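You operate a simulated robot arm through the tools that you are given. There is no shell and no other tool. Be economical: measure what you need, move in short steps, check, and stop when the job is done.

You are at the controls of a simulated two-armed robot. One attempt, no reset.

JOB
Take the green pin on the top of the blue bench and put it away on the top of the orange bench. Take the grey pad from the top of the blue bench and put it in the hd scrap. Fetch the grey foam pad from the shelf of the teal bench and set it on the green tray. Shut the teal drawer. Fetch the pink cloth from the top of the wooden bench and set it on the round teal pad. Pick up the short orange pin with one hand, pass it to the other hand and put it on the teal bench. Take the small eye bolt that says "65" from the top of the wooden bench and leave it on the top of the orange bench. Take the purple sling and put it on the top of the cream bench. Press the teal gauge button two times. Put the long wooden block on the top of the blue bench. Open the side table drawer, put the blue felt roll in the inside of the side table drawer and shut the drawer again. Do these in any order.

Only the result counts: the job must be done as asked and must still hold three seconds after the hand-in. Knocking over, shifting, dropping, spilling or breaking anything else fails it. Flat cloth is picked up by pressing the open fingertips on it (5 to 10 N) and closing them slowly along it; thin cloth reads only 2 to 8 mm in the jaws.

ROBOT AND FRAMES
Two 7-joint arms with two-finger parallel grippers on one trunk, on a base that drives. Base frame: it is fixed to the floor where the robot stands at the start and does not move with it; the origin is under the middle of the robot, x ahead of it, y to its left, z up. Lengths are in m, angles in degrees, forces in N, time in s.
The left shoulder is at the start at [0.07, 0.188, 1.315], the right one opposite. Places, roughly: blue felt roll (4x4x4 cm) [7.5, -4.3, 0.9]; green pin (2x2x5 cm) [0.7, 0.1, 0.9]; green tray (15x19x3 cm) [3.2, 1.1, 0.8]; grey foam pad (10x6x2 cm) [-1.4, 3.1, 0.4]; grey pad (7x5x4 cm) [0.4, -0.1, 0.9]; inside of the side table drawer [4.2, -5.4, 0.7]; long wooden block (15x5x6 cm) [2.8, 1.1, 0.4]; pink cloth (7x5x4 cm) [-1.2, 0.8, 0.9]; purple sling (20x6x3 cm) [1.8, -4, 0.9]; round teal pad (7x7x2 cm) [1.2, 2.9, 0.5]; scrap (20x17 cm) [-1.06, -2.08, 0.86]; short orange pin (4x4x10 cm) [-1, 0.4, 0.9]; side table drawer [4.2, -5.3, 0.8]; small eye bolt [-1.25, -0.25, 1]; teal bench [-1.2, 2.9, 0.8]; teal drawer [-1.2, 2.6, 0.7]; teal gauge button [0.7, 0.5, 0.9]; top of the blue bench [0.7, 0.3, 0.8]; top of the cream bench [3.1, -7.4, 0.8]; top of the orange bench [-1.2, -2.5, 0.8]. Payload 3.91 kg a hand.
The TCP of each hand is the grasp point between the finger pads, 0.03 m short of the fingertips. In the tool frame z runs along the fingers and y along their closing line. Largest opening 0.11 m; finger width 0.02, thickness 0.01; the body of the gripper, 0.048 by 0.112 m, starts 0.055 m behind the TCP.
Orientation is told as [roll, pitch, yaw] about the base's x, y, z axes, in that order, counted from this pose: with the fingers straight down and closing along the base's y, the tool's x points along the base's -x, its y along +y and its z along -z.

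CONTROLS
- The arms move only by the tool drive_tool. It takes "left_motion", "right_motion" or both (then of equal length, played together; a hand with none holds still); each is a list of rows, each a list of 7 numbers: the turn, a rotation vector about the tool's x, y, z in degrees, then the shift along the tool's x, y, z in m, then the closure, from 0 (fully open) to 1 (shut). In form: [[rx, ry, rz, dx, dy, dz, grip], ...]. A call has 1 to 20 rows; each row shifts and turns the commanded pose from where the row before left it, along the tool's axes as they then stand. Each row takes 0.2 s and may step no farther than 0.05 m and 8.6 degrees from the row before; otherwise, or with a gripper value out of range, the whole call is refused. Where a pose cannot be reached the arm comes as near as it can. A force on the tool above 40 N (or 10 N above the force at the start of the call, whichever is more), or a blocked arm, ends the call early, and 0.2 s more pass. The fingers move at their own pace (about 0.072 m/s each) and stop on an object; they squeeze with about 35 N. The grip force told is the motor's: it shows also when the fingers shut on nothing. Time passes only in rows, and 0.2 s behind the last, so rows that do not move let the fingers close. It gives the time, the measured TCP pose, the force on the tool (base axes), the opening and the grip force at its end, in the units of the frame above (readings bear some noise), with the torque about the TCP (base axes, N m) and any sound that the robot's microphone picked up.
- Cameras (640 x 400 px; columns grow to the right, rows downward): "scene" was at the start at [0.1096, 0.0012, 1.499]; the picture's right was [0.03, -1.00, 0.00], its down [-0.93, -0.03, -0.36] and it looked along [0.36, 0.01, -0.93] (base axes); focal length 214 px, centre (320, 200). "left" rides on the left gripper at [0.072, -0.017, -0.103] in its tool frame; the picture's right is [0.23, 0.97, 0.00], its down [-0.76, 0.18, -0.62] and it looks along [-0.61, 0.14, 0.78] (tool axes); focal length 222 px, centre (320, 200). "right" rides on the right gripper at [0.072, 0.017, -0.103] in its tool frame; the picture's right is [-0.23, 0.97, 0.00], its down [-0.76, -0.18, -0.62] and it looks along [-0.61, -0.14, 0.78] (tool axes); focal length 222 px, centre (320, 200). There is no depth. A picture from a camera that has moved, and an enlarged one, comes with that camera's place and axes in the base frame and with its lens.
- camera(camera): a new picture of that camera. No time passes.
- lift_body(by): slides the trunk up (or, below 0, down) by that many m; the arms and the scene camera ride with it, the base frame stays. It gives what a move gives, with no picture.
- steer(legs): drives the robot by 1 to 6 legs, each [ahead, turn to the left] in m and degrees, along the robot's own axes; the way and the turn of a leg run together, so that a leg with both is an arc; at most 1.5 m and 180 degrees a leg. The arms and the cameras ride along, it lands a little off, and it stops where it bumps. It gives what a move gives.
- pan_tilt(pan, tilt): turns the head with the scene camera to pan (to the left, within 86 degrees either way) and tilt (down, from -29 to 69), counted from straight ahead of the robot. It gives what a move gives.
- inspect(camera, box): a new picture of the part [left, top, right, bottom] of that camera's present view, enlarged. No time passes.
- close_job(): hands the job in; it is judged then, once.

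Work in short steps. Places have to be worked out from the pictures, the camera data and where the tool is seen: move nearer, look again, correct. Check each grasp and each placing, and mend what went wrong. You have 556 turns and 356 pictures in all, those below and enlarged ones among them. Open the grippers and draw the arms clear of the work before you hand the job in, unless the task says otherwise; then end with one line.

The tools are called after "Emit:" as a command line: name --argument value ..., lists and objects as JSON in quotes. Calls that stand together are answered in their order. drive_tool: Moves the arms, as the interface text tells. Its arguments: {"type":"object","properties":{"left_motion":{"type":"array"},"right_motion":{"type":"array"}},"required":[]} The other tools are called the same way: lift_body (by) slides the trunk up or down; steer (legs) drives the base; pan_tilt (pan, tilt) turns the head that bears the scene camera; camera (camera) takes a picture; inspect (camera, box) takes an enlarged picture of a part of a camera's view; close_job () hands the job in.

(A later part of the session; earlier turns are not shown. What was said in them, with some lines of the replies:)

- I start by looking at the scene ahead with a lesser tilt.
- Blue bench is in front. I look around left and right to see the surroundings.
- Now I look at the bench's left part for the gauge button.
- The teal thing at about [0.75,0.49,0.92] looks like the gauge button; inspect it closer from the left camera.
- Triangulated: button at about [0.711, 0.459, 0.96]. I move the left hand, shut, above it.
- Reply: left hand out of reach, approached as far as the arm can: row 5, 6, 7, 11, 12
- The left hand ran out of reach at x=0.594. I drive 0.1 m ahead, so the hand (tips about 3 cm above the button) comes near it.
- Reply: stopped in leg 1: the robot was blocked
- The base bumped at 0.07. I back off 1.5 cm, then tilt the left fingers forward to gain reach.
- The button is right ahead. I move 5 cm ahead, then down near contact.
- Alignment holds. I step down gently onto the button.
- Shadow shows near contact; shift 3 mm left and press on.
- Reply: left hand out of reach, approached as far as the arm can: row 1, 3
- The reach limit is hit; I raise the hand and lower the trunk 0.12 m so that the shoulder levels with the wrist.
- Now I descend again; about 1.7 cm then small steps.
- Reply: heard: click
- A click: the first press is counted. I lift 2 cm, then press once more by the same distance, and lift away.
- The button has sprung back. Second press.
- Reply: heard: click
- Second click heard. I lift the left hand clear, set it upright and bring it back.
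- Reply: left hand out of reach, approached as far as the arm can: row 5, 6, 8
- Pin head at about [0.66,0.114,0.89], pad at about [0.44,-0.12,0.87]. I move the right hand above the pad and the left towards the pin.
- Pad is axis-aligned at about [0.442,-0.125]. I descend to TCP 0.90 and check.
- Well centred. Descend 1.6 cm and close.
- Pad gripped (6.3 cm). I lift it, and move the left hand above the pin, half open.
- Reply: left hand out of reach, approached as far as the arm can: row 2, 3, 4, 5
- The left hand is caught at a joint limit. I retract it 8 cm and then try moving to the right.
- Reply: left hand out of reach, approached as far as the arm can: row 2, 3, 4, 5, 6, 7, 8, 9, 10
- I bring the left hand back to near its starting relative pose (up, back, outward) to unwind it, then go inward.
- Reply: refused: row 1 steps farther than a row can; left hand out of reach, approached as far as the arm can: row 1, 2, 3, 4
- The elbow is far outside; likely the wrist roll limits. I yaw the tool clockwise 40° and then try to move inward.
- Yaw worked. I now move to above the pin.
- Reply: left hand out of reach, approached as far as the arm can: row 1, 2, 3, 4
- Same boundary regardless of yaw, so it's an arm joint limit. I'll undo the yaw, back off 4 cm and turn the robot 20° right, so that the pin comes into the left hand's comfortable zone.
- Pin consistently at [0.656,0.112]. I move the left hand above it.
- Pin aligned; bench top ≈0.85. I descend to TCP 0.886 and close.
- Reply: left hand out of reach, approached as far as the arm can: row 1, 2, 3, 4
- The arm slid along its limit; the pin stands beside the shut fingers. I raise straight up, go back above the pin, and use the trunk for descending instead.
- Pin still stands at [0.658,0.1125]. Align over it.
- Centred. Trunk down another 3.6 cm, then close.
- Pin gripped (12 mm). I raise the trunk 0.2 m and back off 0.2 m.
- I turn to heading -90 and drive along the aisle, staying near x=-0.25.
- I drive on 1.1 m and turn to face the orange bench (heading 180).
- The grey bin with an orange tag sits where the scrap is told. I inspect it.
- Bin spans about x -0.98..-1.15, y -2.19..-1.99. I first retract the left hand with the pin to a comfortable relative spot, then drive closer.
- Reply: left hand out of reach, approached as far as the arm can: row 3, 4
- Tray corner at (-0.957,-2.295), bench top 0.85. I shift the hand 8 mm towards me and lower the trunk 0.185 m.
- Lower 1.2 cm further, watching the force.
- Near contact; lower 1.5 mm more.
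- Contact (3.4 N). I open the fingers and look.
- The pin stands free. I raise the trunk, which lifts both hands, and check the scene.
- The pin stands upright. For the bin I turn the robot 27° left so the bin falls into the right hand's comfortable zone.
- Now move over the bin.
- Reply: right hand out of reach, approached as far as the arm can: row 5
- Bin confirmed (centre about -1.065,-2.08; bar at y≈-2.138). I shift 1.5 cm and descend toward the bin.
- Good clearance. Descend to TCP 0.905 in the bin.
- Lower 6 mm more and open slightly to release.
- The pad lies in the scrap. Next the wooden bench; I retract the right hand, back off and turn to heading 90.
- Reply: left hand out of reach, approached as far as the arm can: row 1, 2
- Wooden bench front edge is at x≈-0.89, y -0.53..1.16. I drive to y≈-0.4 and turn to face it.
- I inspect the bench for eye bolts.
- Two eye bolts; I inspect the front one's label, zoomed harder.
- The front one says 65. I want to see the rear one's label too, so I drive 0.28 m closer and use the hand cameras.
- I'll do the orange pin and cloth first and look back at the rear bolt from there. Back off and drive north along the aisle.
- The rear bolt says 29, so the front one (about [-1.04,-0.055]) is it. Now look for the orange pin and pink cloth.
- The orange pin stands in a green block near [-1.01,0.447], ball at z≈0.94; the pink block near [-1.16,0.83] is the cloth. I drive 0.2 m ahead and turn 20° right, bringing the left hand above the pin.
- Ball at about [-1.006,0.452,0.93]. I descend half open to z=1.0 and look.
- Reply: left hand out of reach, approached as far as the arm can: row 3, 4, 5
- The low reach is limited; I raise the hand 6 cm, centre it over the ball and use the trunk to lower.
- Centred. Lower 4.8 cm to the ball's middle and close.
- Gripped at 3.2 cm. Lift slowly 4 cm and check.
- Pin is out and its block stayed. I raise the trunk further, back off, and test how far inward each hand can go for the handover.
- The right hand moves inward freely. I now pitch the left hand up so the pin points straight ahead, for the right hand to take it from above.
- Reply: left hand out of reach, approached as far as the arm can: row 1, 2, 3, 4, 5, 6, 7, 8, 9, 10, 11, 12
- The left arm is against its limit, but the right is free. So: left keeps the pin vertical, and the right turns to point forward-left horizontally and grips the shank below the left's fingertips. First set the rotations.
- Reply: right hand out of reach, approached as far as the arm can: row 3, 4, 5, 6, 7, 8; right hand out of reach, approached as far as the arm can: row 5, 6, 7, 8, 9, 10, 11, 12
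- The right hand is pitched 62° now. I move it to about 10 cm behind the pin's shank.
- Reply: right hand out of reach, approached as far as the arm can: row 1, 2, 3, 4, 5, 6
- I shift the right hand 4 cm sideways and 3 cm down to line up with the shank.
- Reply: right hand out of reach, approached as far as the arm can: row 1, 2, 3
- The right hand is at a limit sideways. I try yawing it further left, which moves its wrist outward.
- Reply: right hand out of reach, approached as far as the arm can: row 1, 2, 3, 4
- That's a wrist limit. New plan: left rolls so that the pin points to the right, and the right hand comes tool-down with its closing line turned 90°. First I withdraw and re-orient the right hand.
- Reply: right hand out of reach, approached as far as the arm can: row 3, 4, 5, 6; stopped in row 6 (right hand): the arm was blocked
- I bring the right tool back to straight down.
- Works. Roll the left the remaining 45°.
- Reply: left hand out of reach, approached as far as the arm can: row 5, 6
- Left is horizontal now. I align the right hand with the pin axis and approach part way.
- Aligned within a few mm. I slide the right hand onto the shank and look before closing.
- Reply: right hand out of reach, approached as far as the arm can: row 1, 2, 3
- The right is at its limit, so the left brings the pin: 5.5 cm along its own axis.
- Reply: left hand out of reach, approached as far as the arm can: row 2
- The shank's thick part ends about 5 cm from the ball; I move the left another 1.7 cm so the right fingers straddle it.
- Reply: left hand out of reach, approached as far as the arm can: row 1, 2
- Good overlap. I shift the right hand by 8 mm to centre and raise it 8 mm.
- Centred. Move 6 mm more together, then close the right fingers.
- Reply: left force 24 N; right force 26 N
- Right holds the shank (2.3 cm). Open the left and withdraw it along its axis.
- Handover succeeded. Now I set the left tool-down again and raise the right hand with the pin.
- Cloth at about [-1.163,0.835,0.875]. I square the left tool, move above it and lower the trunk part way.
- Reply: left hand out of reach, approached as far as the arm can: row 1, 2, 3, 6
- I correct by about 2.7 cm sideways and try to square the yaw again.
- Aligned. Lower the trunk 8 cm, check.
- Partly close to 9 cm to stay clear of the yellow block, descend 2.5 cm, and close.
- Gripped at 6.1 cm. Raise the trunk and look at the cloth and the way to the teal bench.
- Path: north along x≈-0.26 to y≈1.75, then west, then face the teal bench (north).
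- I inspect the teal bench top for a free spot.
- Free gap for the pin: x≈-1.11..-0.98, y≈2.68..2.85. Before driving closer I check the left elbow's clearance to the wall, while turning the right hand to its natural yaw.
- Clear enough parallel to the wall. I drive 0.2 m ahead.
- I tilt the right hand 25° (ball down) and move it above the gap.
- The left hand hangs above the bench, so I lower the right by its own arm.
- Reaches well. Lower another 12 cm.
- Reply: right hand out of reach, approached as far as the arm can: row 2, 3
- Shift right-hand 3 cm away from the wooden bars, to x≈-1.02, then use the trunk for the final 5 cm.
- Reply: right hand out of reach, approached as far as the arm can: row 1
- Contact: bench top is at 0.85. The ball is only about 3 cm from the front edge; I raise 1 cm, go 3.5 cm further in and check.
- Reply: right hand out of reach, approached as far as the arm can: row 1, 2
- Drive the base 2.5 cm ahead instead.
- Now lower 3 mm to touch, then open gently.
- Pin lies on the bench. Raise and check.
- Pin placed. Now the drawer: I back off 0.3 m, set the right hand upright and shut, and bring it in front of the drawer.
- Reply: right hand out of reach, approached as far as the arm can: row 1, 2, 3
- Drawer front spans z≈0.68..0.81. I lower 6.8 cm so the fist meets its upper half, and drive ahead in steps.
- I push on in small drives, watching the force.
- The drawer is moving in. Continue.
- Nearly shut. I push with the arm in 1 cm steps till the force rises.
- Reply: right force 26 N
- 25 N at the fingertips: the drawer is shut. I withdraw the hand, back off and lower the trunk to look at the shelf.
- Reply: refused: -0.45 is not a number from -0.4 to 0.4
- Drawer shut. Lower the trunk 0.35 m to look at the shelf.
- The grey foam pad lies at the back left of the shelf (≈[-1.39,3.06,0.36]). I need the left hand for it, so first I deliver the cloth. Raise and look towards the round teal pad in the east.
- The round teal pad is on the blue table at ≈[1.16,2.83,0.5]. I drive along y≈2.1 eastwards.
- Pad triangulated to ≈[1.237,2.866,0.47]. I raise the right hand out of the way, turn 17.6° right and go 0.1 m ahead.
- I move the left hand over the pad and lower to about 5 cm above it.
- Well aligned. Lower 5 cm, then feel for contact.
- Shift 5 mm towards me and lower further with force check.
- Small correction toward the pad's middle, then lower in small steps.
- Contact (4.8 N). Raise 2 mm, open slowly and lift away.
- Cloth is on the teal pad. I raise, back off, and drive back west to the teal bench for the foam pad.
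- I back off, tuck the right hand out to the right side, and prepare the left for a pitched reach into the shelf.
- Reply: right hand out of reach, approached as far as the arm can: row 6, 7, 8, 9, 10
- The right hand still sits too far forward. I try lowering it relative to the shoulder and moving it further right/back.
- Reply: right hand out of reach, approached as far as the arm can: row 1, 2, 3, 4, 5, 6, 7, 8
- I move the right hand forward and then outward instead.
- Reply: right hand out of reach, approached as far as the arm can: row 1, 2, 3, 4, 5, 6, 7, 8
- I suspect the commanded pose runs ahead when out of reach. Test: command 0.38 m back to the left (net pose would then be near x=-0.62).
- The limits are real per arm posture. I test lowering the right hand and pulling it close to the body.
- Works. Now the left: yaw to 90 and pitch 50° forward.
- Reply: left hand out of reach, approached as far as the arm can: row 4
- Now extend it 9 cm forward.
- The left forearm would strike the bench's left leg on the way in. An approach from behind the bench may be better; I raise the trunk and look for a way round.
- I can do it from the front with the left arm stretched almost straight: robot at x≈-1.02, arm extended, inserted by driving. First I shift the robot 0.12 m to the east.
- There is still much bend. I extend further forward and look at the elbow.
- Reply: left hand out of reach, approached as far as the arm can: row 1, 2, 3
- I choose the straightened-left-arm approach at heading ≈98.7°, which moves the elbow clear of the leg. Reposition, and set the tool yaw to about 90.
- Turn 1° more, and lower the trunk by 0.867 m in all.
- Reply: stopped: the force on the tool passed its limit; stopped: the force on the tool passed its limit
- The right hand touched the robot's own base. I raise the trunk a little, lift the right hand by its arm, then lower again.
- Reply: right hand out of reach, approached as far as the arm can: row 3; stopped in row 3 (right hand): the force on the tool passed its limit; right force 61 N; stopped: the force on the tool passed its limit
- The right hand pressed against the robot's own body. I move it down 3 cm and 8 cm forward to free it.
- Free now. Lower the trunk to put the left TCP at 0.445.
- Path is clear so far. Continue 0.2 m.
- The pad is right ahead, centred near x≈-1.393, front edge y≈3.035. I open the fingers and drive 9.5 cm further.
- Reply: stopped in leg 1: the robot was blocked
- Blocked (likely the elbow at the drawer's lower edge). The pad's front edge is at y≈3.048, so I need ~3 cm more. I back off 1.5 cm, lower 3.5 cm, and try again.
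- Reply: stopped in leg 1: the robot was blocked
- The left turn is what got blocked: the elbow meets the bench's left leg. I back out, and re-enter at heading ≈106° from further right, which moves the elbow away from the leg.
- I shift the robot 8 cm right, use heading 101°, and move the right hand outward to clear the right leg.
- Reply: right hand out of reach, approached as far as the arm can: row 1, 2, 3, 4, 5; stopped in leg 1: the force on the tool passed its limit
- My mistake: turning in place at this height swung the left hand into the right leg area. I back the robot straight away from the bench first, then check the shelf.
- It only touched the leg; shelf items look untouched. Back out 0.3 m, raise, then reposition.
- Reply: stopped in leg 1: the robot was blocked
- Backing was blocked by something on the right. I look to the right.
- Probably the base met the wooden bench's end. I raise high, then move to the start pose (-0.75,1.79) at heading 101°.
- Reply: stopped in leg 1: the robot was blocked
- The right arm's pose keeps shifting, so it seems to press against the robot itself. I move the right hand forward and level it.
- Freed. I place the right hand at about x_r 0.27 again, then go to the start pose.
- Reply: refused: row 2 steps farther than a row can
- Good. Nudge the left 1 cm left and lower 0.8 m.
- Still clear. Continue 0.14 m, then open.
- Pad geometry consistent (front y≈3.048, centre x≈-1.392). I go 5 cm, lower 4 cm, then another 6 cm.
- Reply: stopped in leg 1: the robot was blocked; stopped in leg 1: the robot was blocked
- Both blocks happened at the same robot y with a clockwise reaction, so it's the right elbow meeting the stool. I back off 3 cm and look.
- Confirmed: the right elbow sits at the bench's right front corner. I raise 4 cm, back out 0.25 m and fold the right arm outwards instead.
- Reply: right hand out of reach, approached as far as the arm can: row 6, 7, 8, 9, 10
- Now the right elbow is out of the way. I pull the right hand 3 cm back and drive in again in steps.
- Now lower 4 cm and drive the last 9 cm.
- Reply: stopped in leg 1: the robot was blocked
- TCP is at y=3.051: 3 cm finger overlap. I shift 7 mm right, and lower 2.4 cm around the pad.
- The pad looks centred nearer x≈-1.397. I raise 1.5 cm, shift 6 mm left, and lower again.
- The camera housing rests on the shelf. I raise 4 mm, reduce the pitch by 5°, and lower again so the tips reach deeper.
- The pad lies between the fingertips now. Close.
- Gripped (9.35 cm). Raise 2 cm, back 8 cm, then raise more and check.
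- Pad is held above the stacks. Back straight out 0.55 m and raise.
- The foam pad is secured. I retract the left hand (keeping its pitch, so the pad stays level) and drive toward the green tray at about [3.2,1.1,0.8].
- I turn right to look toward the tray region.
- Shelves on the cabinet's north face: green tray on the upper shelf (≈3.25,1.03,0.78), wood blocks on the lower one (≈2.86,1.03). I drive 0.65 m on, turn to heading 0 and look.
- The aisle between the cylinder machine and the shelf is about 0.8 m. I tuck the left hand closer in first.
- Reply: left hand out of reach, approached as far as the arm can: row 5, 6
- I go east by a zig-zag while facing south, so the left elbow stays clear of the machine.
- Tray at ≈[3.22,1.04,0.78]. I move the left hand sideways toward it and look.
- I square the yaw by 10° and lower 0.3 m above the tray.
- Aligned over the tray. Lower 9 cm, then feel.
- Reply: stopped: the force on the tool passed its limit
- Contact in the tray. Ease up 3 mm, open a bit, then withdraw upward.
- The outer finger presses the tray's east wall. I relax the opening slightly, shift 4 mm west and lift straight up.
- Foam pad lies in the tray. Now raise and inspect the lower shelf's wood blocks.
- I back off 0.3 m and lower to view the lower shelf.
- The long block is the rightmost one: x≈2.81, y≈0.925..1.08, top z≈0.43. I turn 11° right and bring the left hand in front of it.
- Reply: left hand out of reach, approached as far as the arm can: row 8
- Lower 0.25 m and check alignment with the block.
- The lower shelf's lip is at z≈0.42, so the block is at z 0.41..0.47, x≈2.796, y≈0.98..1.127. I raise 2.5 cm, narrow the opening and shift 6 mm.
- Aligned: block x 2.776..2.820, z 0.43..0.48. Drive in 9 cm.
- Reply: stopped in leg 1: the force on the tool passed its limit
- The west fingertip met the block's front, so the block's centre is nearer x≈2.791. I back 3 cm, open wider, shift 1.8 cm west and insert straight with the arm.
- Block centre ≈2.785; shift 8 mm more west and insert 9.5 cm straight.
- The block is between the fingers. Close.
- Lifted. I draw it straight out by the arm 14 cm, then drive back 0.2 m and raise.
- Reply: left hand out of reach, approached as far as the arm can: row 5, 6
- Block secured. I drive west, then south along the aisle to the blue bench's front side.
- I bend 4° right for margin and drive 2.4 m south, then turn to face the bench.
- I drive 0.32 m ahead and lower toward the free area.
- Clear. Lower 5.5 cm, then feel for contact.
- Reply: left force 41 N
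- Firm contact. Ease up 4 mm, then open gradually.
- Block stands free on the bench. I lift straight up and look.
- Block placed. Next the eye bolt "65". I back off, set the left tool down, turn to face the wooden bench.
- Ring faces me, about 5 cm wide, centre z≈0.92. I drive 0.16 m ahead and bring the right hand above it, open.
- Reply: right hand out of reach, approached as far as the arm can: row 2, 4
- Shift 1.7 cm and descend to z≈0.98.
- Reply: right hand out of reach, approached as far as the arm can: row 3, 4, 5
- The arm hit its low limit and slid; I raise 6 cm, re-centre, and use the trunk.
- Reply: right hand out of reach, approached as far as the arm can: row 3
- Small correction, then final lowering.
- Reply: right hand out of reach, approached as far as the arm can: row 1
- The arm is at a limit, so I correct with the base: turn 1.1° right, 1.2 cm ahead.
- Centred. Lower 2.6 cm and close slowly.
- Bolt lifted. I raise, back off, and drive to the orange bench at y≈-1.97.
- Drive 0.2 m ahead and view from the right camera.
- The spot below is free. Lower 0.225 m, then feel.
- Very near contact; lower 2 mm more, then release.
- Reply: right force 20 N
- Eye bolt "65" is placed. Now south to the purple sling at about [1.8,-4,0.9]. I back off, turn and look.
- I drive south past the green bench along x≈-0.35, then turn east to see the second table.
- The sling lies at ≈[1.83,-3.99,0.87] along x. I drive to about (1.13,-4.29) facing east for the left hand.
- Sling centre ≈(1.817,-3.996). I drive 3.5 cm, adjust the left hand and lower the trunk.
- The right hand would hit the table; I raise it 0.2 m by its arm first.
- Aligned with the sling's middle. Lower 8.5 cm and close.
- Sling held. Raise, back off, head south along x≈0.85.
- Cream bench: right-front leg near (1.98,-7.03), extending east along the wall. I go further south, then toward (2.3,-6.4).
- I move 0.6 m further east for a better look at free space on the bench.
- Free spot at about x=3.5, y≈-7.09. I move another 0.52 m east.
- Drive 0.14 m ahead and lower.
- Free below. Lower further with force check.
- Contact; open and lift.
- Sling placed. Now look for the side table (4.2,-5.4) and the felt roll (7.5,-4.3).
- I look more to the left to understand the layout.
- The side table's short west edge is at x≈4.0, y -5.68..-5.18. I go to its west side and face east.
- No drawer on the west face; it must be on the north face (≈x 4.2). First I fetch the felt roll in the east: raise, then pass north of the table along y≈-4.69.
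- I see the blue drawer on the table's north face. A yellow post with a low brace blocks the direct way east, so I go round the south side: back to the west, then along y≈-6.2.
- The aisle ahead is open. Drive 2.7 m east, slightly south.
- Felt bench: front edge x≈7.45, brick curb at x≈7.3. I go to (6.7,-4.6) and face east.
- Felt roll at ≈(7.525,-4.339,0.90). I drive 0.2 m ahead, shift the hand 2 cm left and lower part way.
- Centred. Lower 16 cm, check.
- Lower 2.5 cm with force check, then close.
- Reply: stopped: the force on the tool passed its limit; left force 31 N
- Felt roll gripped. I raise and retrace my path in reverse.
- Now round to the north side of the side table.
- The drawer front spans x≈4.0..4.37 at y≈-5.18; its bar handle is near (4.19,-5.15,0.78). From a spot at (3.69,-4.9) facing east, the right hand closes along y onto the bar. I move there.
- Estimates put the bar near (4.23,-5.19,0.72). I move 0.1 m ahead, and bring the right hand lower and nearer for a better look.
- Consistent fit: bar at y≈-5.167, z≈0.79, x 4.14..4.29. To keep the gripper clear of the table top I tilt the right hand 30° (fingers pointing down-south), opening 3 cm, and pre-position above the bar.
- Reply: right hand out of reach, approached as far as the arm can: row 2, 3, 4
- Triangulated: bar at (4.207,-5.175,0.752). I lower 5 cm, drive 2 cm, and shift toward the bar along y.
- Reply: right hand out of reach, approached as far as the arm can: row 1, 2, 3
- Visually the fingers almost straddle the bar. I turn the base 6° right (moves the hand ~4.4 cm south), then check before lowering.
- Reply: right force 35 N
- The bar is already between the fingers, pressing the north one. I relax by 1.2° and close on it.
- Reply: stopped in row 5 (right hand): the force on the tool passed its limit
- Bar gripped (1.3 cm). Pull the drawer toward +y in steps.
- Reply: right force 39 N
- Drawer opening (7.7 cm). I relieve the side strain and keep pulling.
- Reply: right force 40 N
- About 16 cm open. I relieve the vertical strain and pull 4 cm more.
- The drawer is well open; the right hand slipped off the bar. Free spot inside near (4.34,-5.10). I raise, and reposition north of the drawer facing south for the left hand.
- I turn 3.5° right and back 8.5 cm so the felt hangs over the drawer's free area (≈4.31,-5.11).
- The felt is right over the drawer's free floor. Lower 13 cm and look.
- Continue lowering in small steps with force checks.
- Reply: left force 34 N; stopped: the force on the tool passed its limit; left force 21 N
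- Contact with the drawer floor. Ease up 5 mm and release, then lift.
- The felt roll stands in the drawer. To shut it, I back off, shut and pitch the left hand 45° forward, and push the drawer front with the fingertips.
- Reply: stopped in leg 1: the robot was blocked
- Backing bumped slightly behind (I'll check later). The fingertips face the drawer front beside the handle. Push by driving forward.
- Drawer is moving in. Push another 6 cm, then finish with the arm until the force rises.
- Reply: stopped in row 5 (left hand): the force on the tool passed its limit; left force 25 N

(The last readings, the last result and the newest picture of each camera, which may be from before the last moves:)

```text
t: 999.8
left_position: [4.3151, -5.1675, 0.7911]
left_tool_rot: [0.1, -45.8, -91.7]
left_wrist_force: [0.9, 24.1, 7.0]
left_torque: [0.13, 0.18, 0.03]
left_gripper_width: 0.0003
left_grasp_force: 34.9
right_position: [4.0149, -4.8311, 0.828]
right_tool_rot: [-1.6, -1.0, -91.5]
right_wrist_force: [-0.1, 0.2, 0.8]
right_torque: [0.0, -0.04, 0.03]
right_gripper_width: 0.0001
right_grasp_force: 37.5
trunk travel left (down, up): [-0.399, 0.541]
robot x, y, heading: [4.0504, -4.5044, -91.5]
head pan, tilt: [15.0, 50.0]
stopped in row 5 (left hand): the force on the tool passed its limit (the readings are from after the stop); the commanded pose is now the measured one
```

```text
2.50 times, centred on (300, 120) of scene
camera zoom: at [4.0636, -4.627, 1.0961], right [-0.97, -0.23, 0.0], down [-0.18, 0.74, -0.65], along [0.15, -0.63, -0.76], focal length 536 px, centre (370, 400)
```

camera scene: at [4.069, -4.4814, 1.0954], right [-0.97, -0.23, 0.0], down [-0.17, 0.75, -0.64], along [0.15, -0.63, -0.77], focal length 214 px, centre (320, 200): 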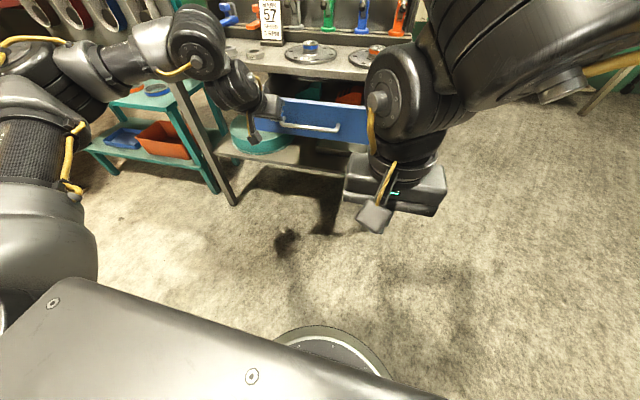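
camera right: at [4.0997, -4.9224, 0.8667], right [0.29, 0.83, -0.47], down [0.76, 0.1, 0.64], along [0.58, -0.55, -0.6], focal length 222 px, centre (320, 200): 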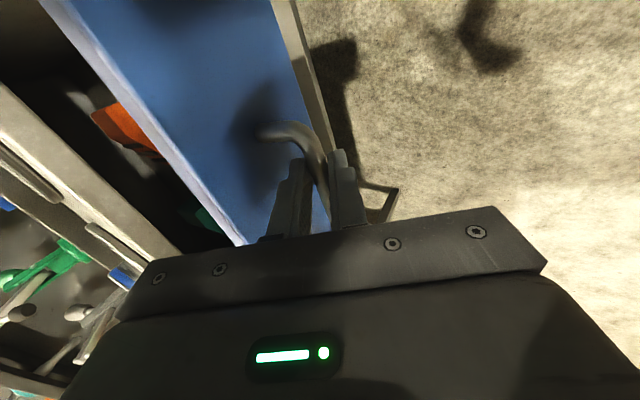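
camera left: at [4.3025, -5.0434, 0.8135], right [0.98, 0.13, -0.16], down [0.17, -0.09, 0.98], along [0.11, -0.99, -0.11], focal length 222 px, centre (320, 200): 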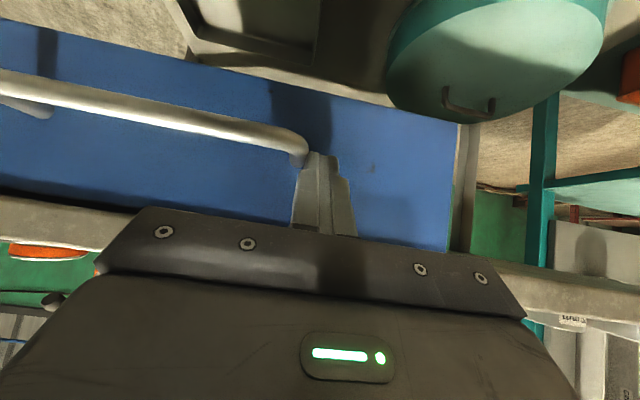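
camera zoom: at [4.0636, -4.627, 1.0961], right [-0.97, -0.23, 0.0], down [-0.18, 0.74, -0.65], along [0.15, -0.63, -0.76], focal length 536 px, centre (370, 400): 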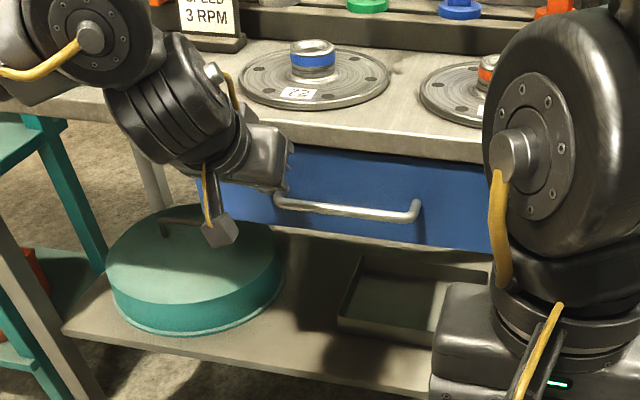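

24 N resistance suggests it's shut. I push once more slightly to see if it still moves.

Emit:
drive_tool --left_motion '[[0, 0, 0, -0.0035, 0, 0.0036, 1], [0, 0, 0, -0.0035, 0, 0.0036, 1]]'

```text
t: 1000.1
left_position: [4.3147, -5.1678, 0.7915]
left_tool_rot: [0.2, -45.6, -92.0]
left_wrist_force: [1.4, 26.3, 11.4]
left_torque: [0.04, 0.07, 0.04]
left_gripper_width: 0.0001
left_grasp_force: 35.1
right_position: [4.0155, -4.8274, 0.8287]
right_tool_rot: [-1.6, -1.1, -91.5]
right_wrist_force: [-0.1, -0.1, -0.4]
right_torque: [0.01, 0.03, -0.01]
right_gripper_width: 0.0001
right_grasp_force: 37.9
trunk travel left (down, up): [-0.399, 0.541]
robot x, y, heading: [4.0468, -4.5038, -91.7]
head pan, tilt: [15.0, 50.0]
stopped in row 1 (left hand): the force on the tool passed its limit (the readings are from after the stop); the commanded pose is now the measured one
```

It does not move further. I withdraw 0.12 m, raise, and inspect the drawer.

Emit:
steer --legs '[[-0.12, 0]]'

Emit:
inspect --camera "scene" --box '[180, 40, 420, 200]'

Emit:
camera --camera "left"

```text
t: 1001.3
left_position: [4.3201, -5.0526, 0.7901]
left_tool_rot: [0.1, -45.5, -91.9]
left_wrist_force: [0.7, -0.7, 0.8]
left_torque: [-0.03, -0.04, -0.03]
left_gripper_width: 0.0002
left_grasp_force: 34.5
right_position: [4.019, -4.7125, 0.8269]
right_tool_rot: [-1.7, -0.8, -91.5]
right_wrist_force: [0.5, -0.5, -1.2]
right_torque: [0.0, -0.01, 0.03]
right_gripper_width: 0.0001
right_grasp_force: 37.9
trunk travel left (down, up): [-0.399, 0.541]
robot x, y, heading: [4.0476, -4.3844, -91.6]
head pan, tilt: [15.0, 50.0]
```

```text
2.50 times, centred on (300, 120) of scene
camera zoom: at [4.0679, -4.5092, 1.0956], right [-0.97, -0.23, 0.0], down [-0.18, 0.74, -0.64], along [0.15, -0.63, -0.77], focal length 536 px, centre (370, 400)
```

zoom: 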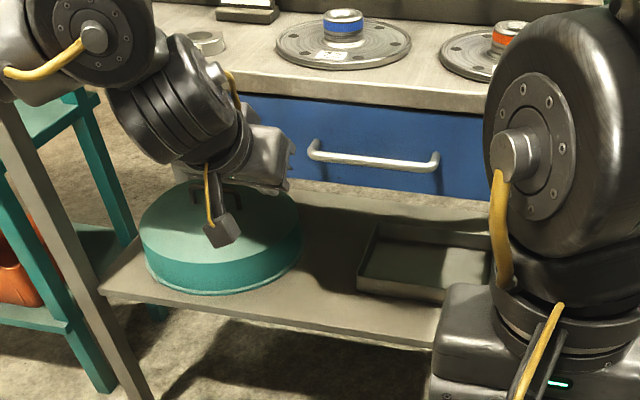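

```text
71 pictures are left
camera left: at [4.3065, -4.9268, 0.8108], right [0.98, 0.13, -0.16], down [0.17, -0.09, 0.98], along [0.11, -0.99, -0.12], focal length 222 px, centre (320, 200)
```

left: 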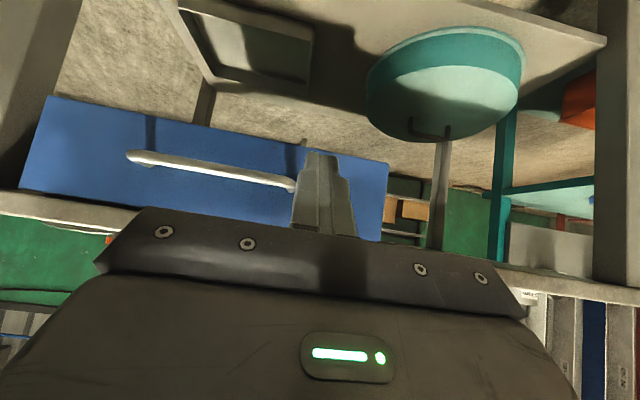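

The drawer is shut. I raise, move west, and compare the area behind with my earlier picture to be sure the bump moved nothing.

Emit:
lift_body --by 0.4

Emit:
drive_tool --left_motion '[[0, 7.6, 0, 0, 0, 0, 0], [0, 7.6, 0, 0, 0, 0, 0], [0, 7.6, 0, 0, 0, 0, 0], [0, 7.6, 0, 0, 0, 0, 0], [0, 7.6, 0, 0, 0, 0, 0], [0, 7.6, 0, 0, 0, 0, 0]]' --right_motion '[[0, 0, 0, 0, 0, 0, 0], [0, 0, 0, 0, 0, 0, 0], [0, 0, 0, 0, 0, 0, 0], [0, 0, 0, 0, 0, 0, 0], [0, 0, 0, 0, 0, 0, 0], [0, 0, 0, 0, 0, 0, 0]]'

Emit:
steer --legs '[[0.28, 0], [0, -88.4], [0.4, 0], [0, -180]]'

Emit:
pan_tilt --pan 0 --tilt 25

Emit:
camera --camera "scene"

```text
t: 1005.2
left_position: [4.3195, -5.0524, 1.1877]
left_tool_rot: [0.1, -45.4, -91.8]
left_wrist_force: [0.7, 0.2, -0.7]
left_torque: [0.01, 0.02, -0.04]
left_gripper_width: 0.0
left_grasp_force: 34.7
right_position: [4.0192, -4.7134, 1.2261]
right_tool_rot: [-1.6, -0.9, -91.4]
right_wrist_force: [-0.1, -0.6, 0.2]
right_torque: [0.01, -0.02, -0.01]
right_gripper_width: 0.0
right_grasp_force: 38.0
trunk travel left (down, up): [-0.799, 0.141]
robot x, y, heading: [4.0496, -4.387, -91.5]
head pan, tilt: [15.0, 50.0]
```

```text
t: 1006.6
left_position: [4.3166, -5.0541, 1.189]
left_tool_rot: [0.2, 0.1, -91.8]
left_wrist_force: [0.3, 0.2, 0.3]
left_torque: [0.01, -0.04, -0.03]
left_gripper_width: 0.11
left_grasp_force: 0.0
right_position: [4.0161, -4.714, 1.2264]
right_tool_rot: [-1.5, -0.9, -91.5]
right_wrist_force: [0.0, 0.0, -0.7]
right_torque: [0.01, 0.01, -0.05]
right_gripper_width: 0.1102
right_grasp_force: 0.0
trunk travel left (down, up): [-0.799, 0.141]
robot x, y, heading: [4.0478, -4.3841, -91.6]
head pan, tilt: [15.0, 50.0]
```

```text
t: 1021.7
left_position: [4.2912, -4.3604, 1.1872]
left_tool_rot: [0.0, 0.2, 1.0]
left_wrist_force: [-0.1, -0.7, -0.1]
left_torque: [-0.03, -0.05, 0.0]
left_gripper_width: 0.1098
left_grasp_force: 0.1
right_position: [3.9678, -4.6779, 1.2266]
right_tool_rot: [-1.6, -0.9, 1.2]
right_wrist_force: [0.5, -0.1, -0.3]
right_torque: [-0.03, -0.01, 0.0]
right_gripper_width: 0.1098
right_grasp_force: 0.0
trunk travel left (down, up): [-0.799, 0.141]
robot x, y, heading: [3.6386, -4.6642, 1.1]
head pan, tilt: [15.0, 50.0]
```

```text
t: 1022.6
left_position: [4.2921, -4.3615, 1.1875]
left_tool_rot: [0.1, 0.3, 1.0]
left_wrist_force: [0.4, -0.4, 0.9]
left_torque: [-0.01, -0.02, 0.0]
left_gripper_width: 0.1097
left_grasp_force: 0.0
right_position: [3.9672, -4.6788, 1.2268]
right_tool_rot: [-1.6, -0.8, 1.1]
right_wrist_force: [-0.2, 0.1, -0.6]
right_torque: [0.02, -0.02, -0.03]
right_gripper_width: 0.1103
right_grasp_force: 0.1
trunk travel left (down, up): [-0.799, 0.141]
robot x, y, heading: [3.6409, -4.6639, 1.5]
head pan, tilt: [0.0, 25.0]
```

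```text
70 pictures are left
camera scene: at [3.7839, -4.6624, 1.5328], right [0.02, -1.0, 0.0], down [-0.42, -0.01, -0.91], along [0.91, 0.02, -0.42], focal length 214 px, centre (320, 200)
```

scene: 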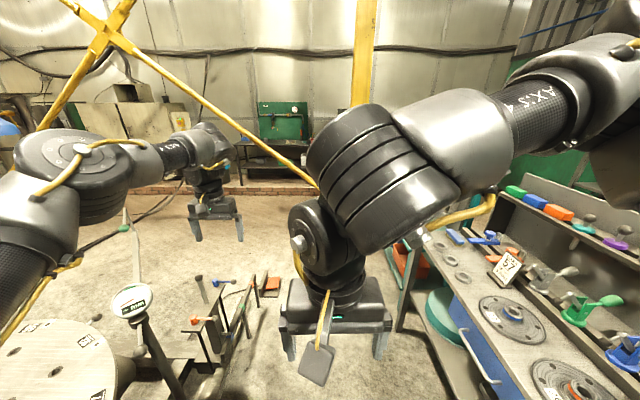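

Everything behind is where it was, grippers are open and the arms are clear of all work. All eleven jobs have been checked in turn, so I hand in.

Emit:
close_job

```text
The job is handed in.
```

I did all eleven tasks and handed the job in; I looked at each result by camera or force reading as I went, but the hand-in did not tell me how it was judged. There were a few small bumps on the way: the base met two benches and something behind the robot, an arm met the teal bench's legs, and an elbow met the bench corner by the stool. I saw nothing shifted by them.
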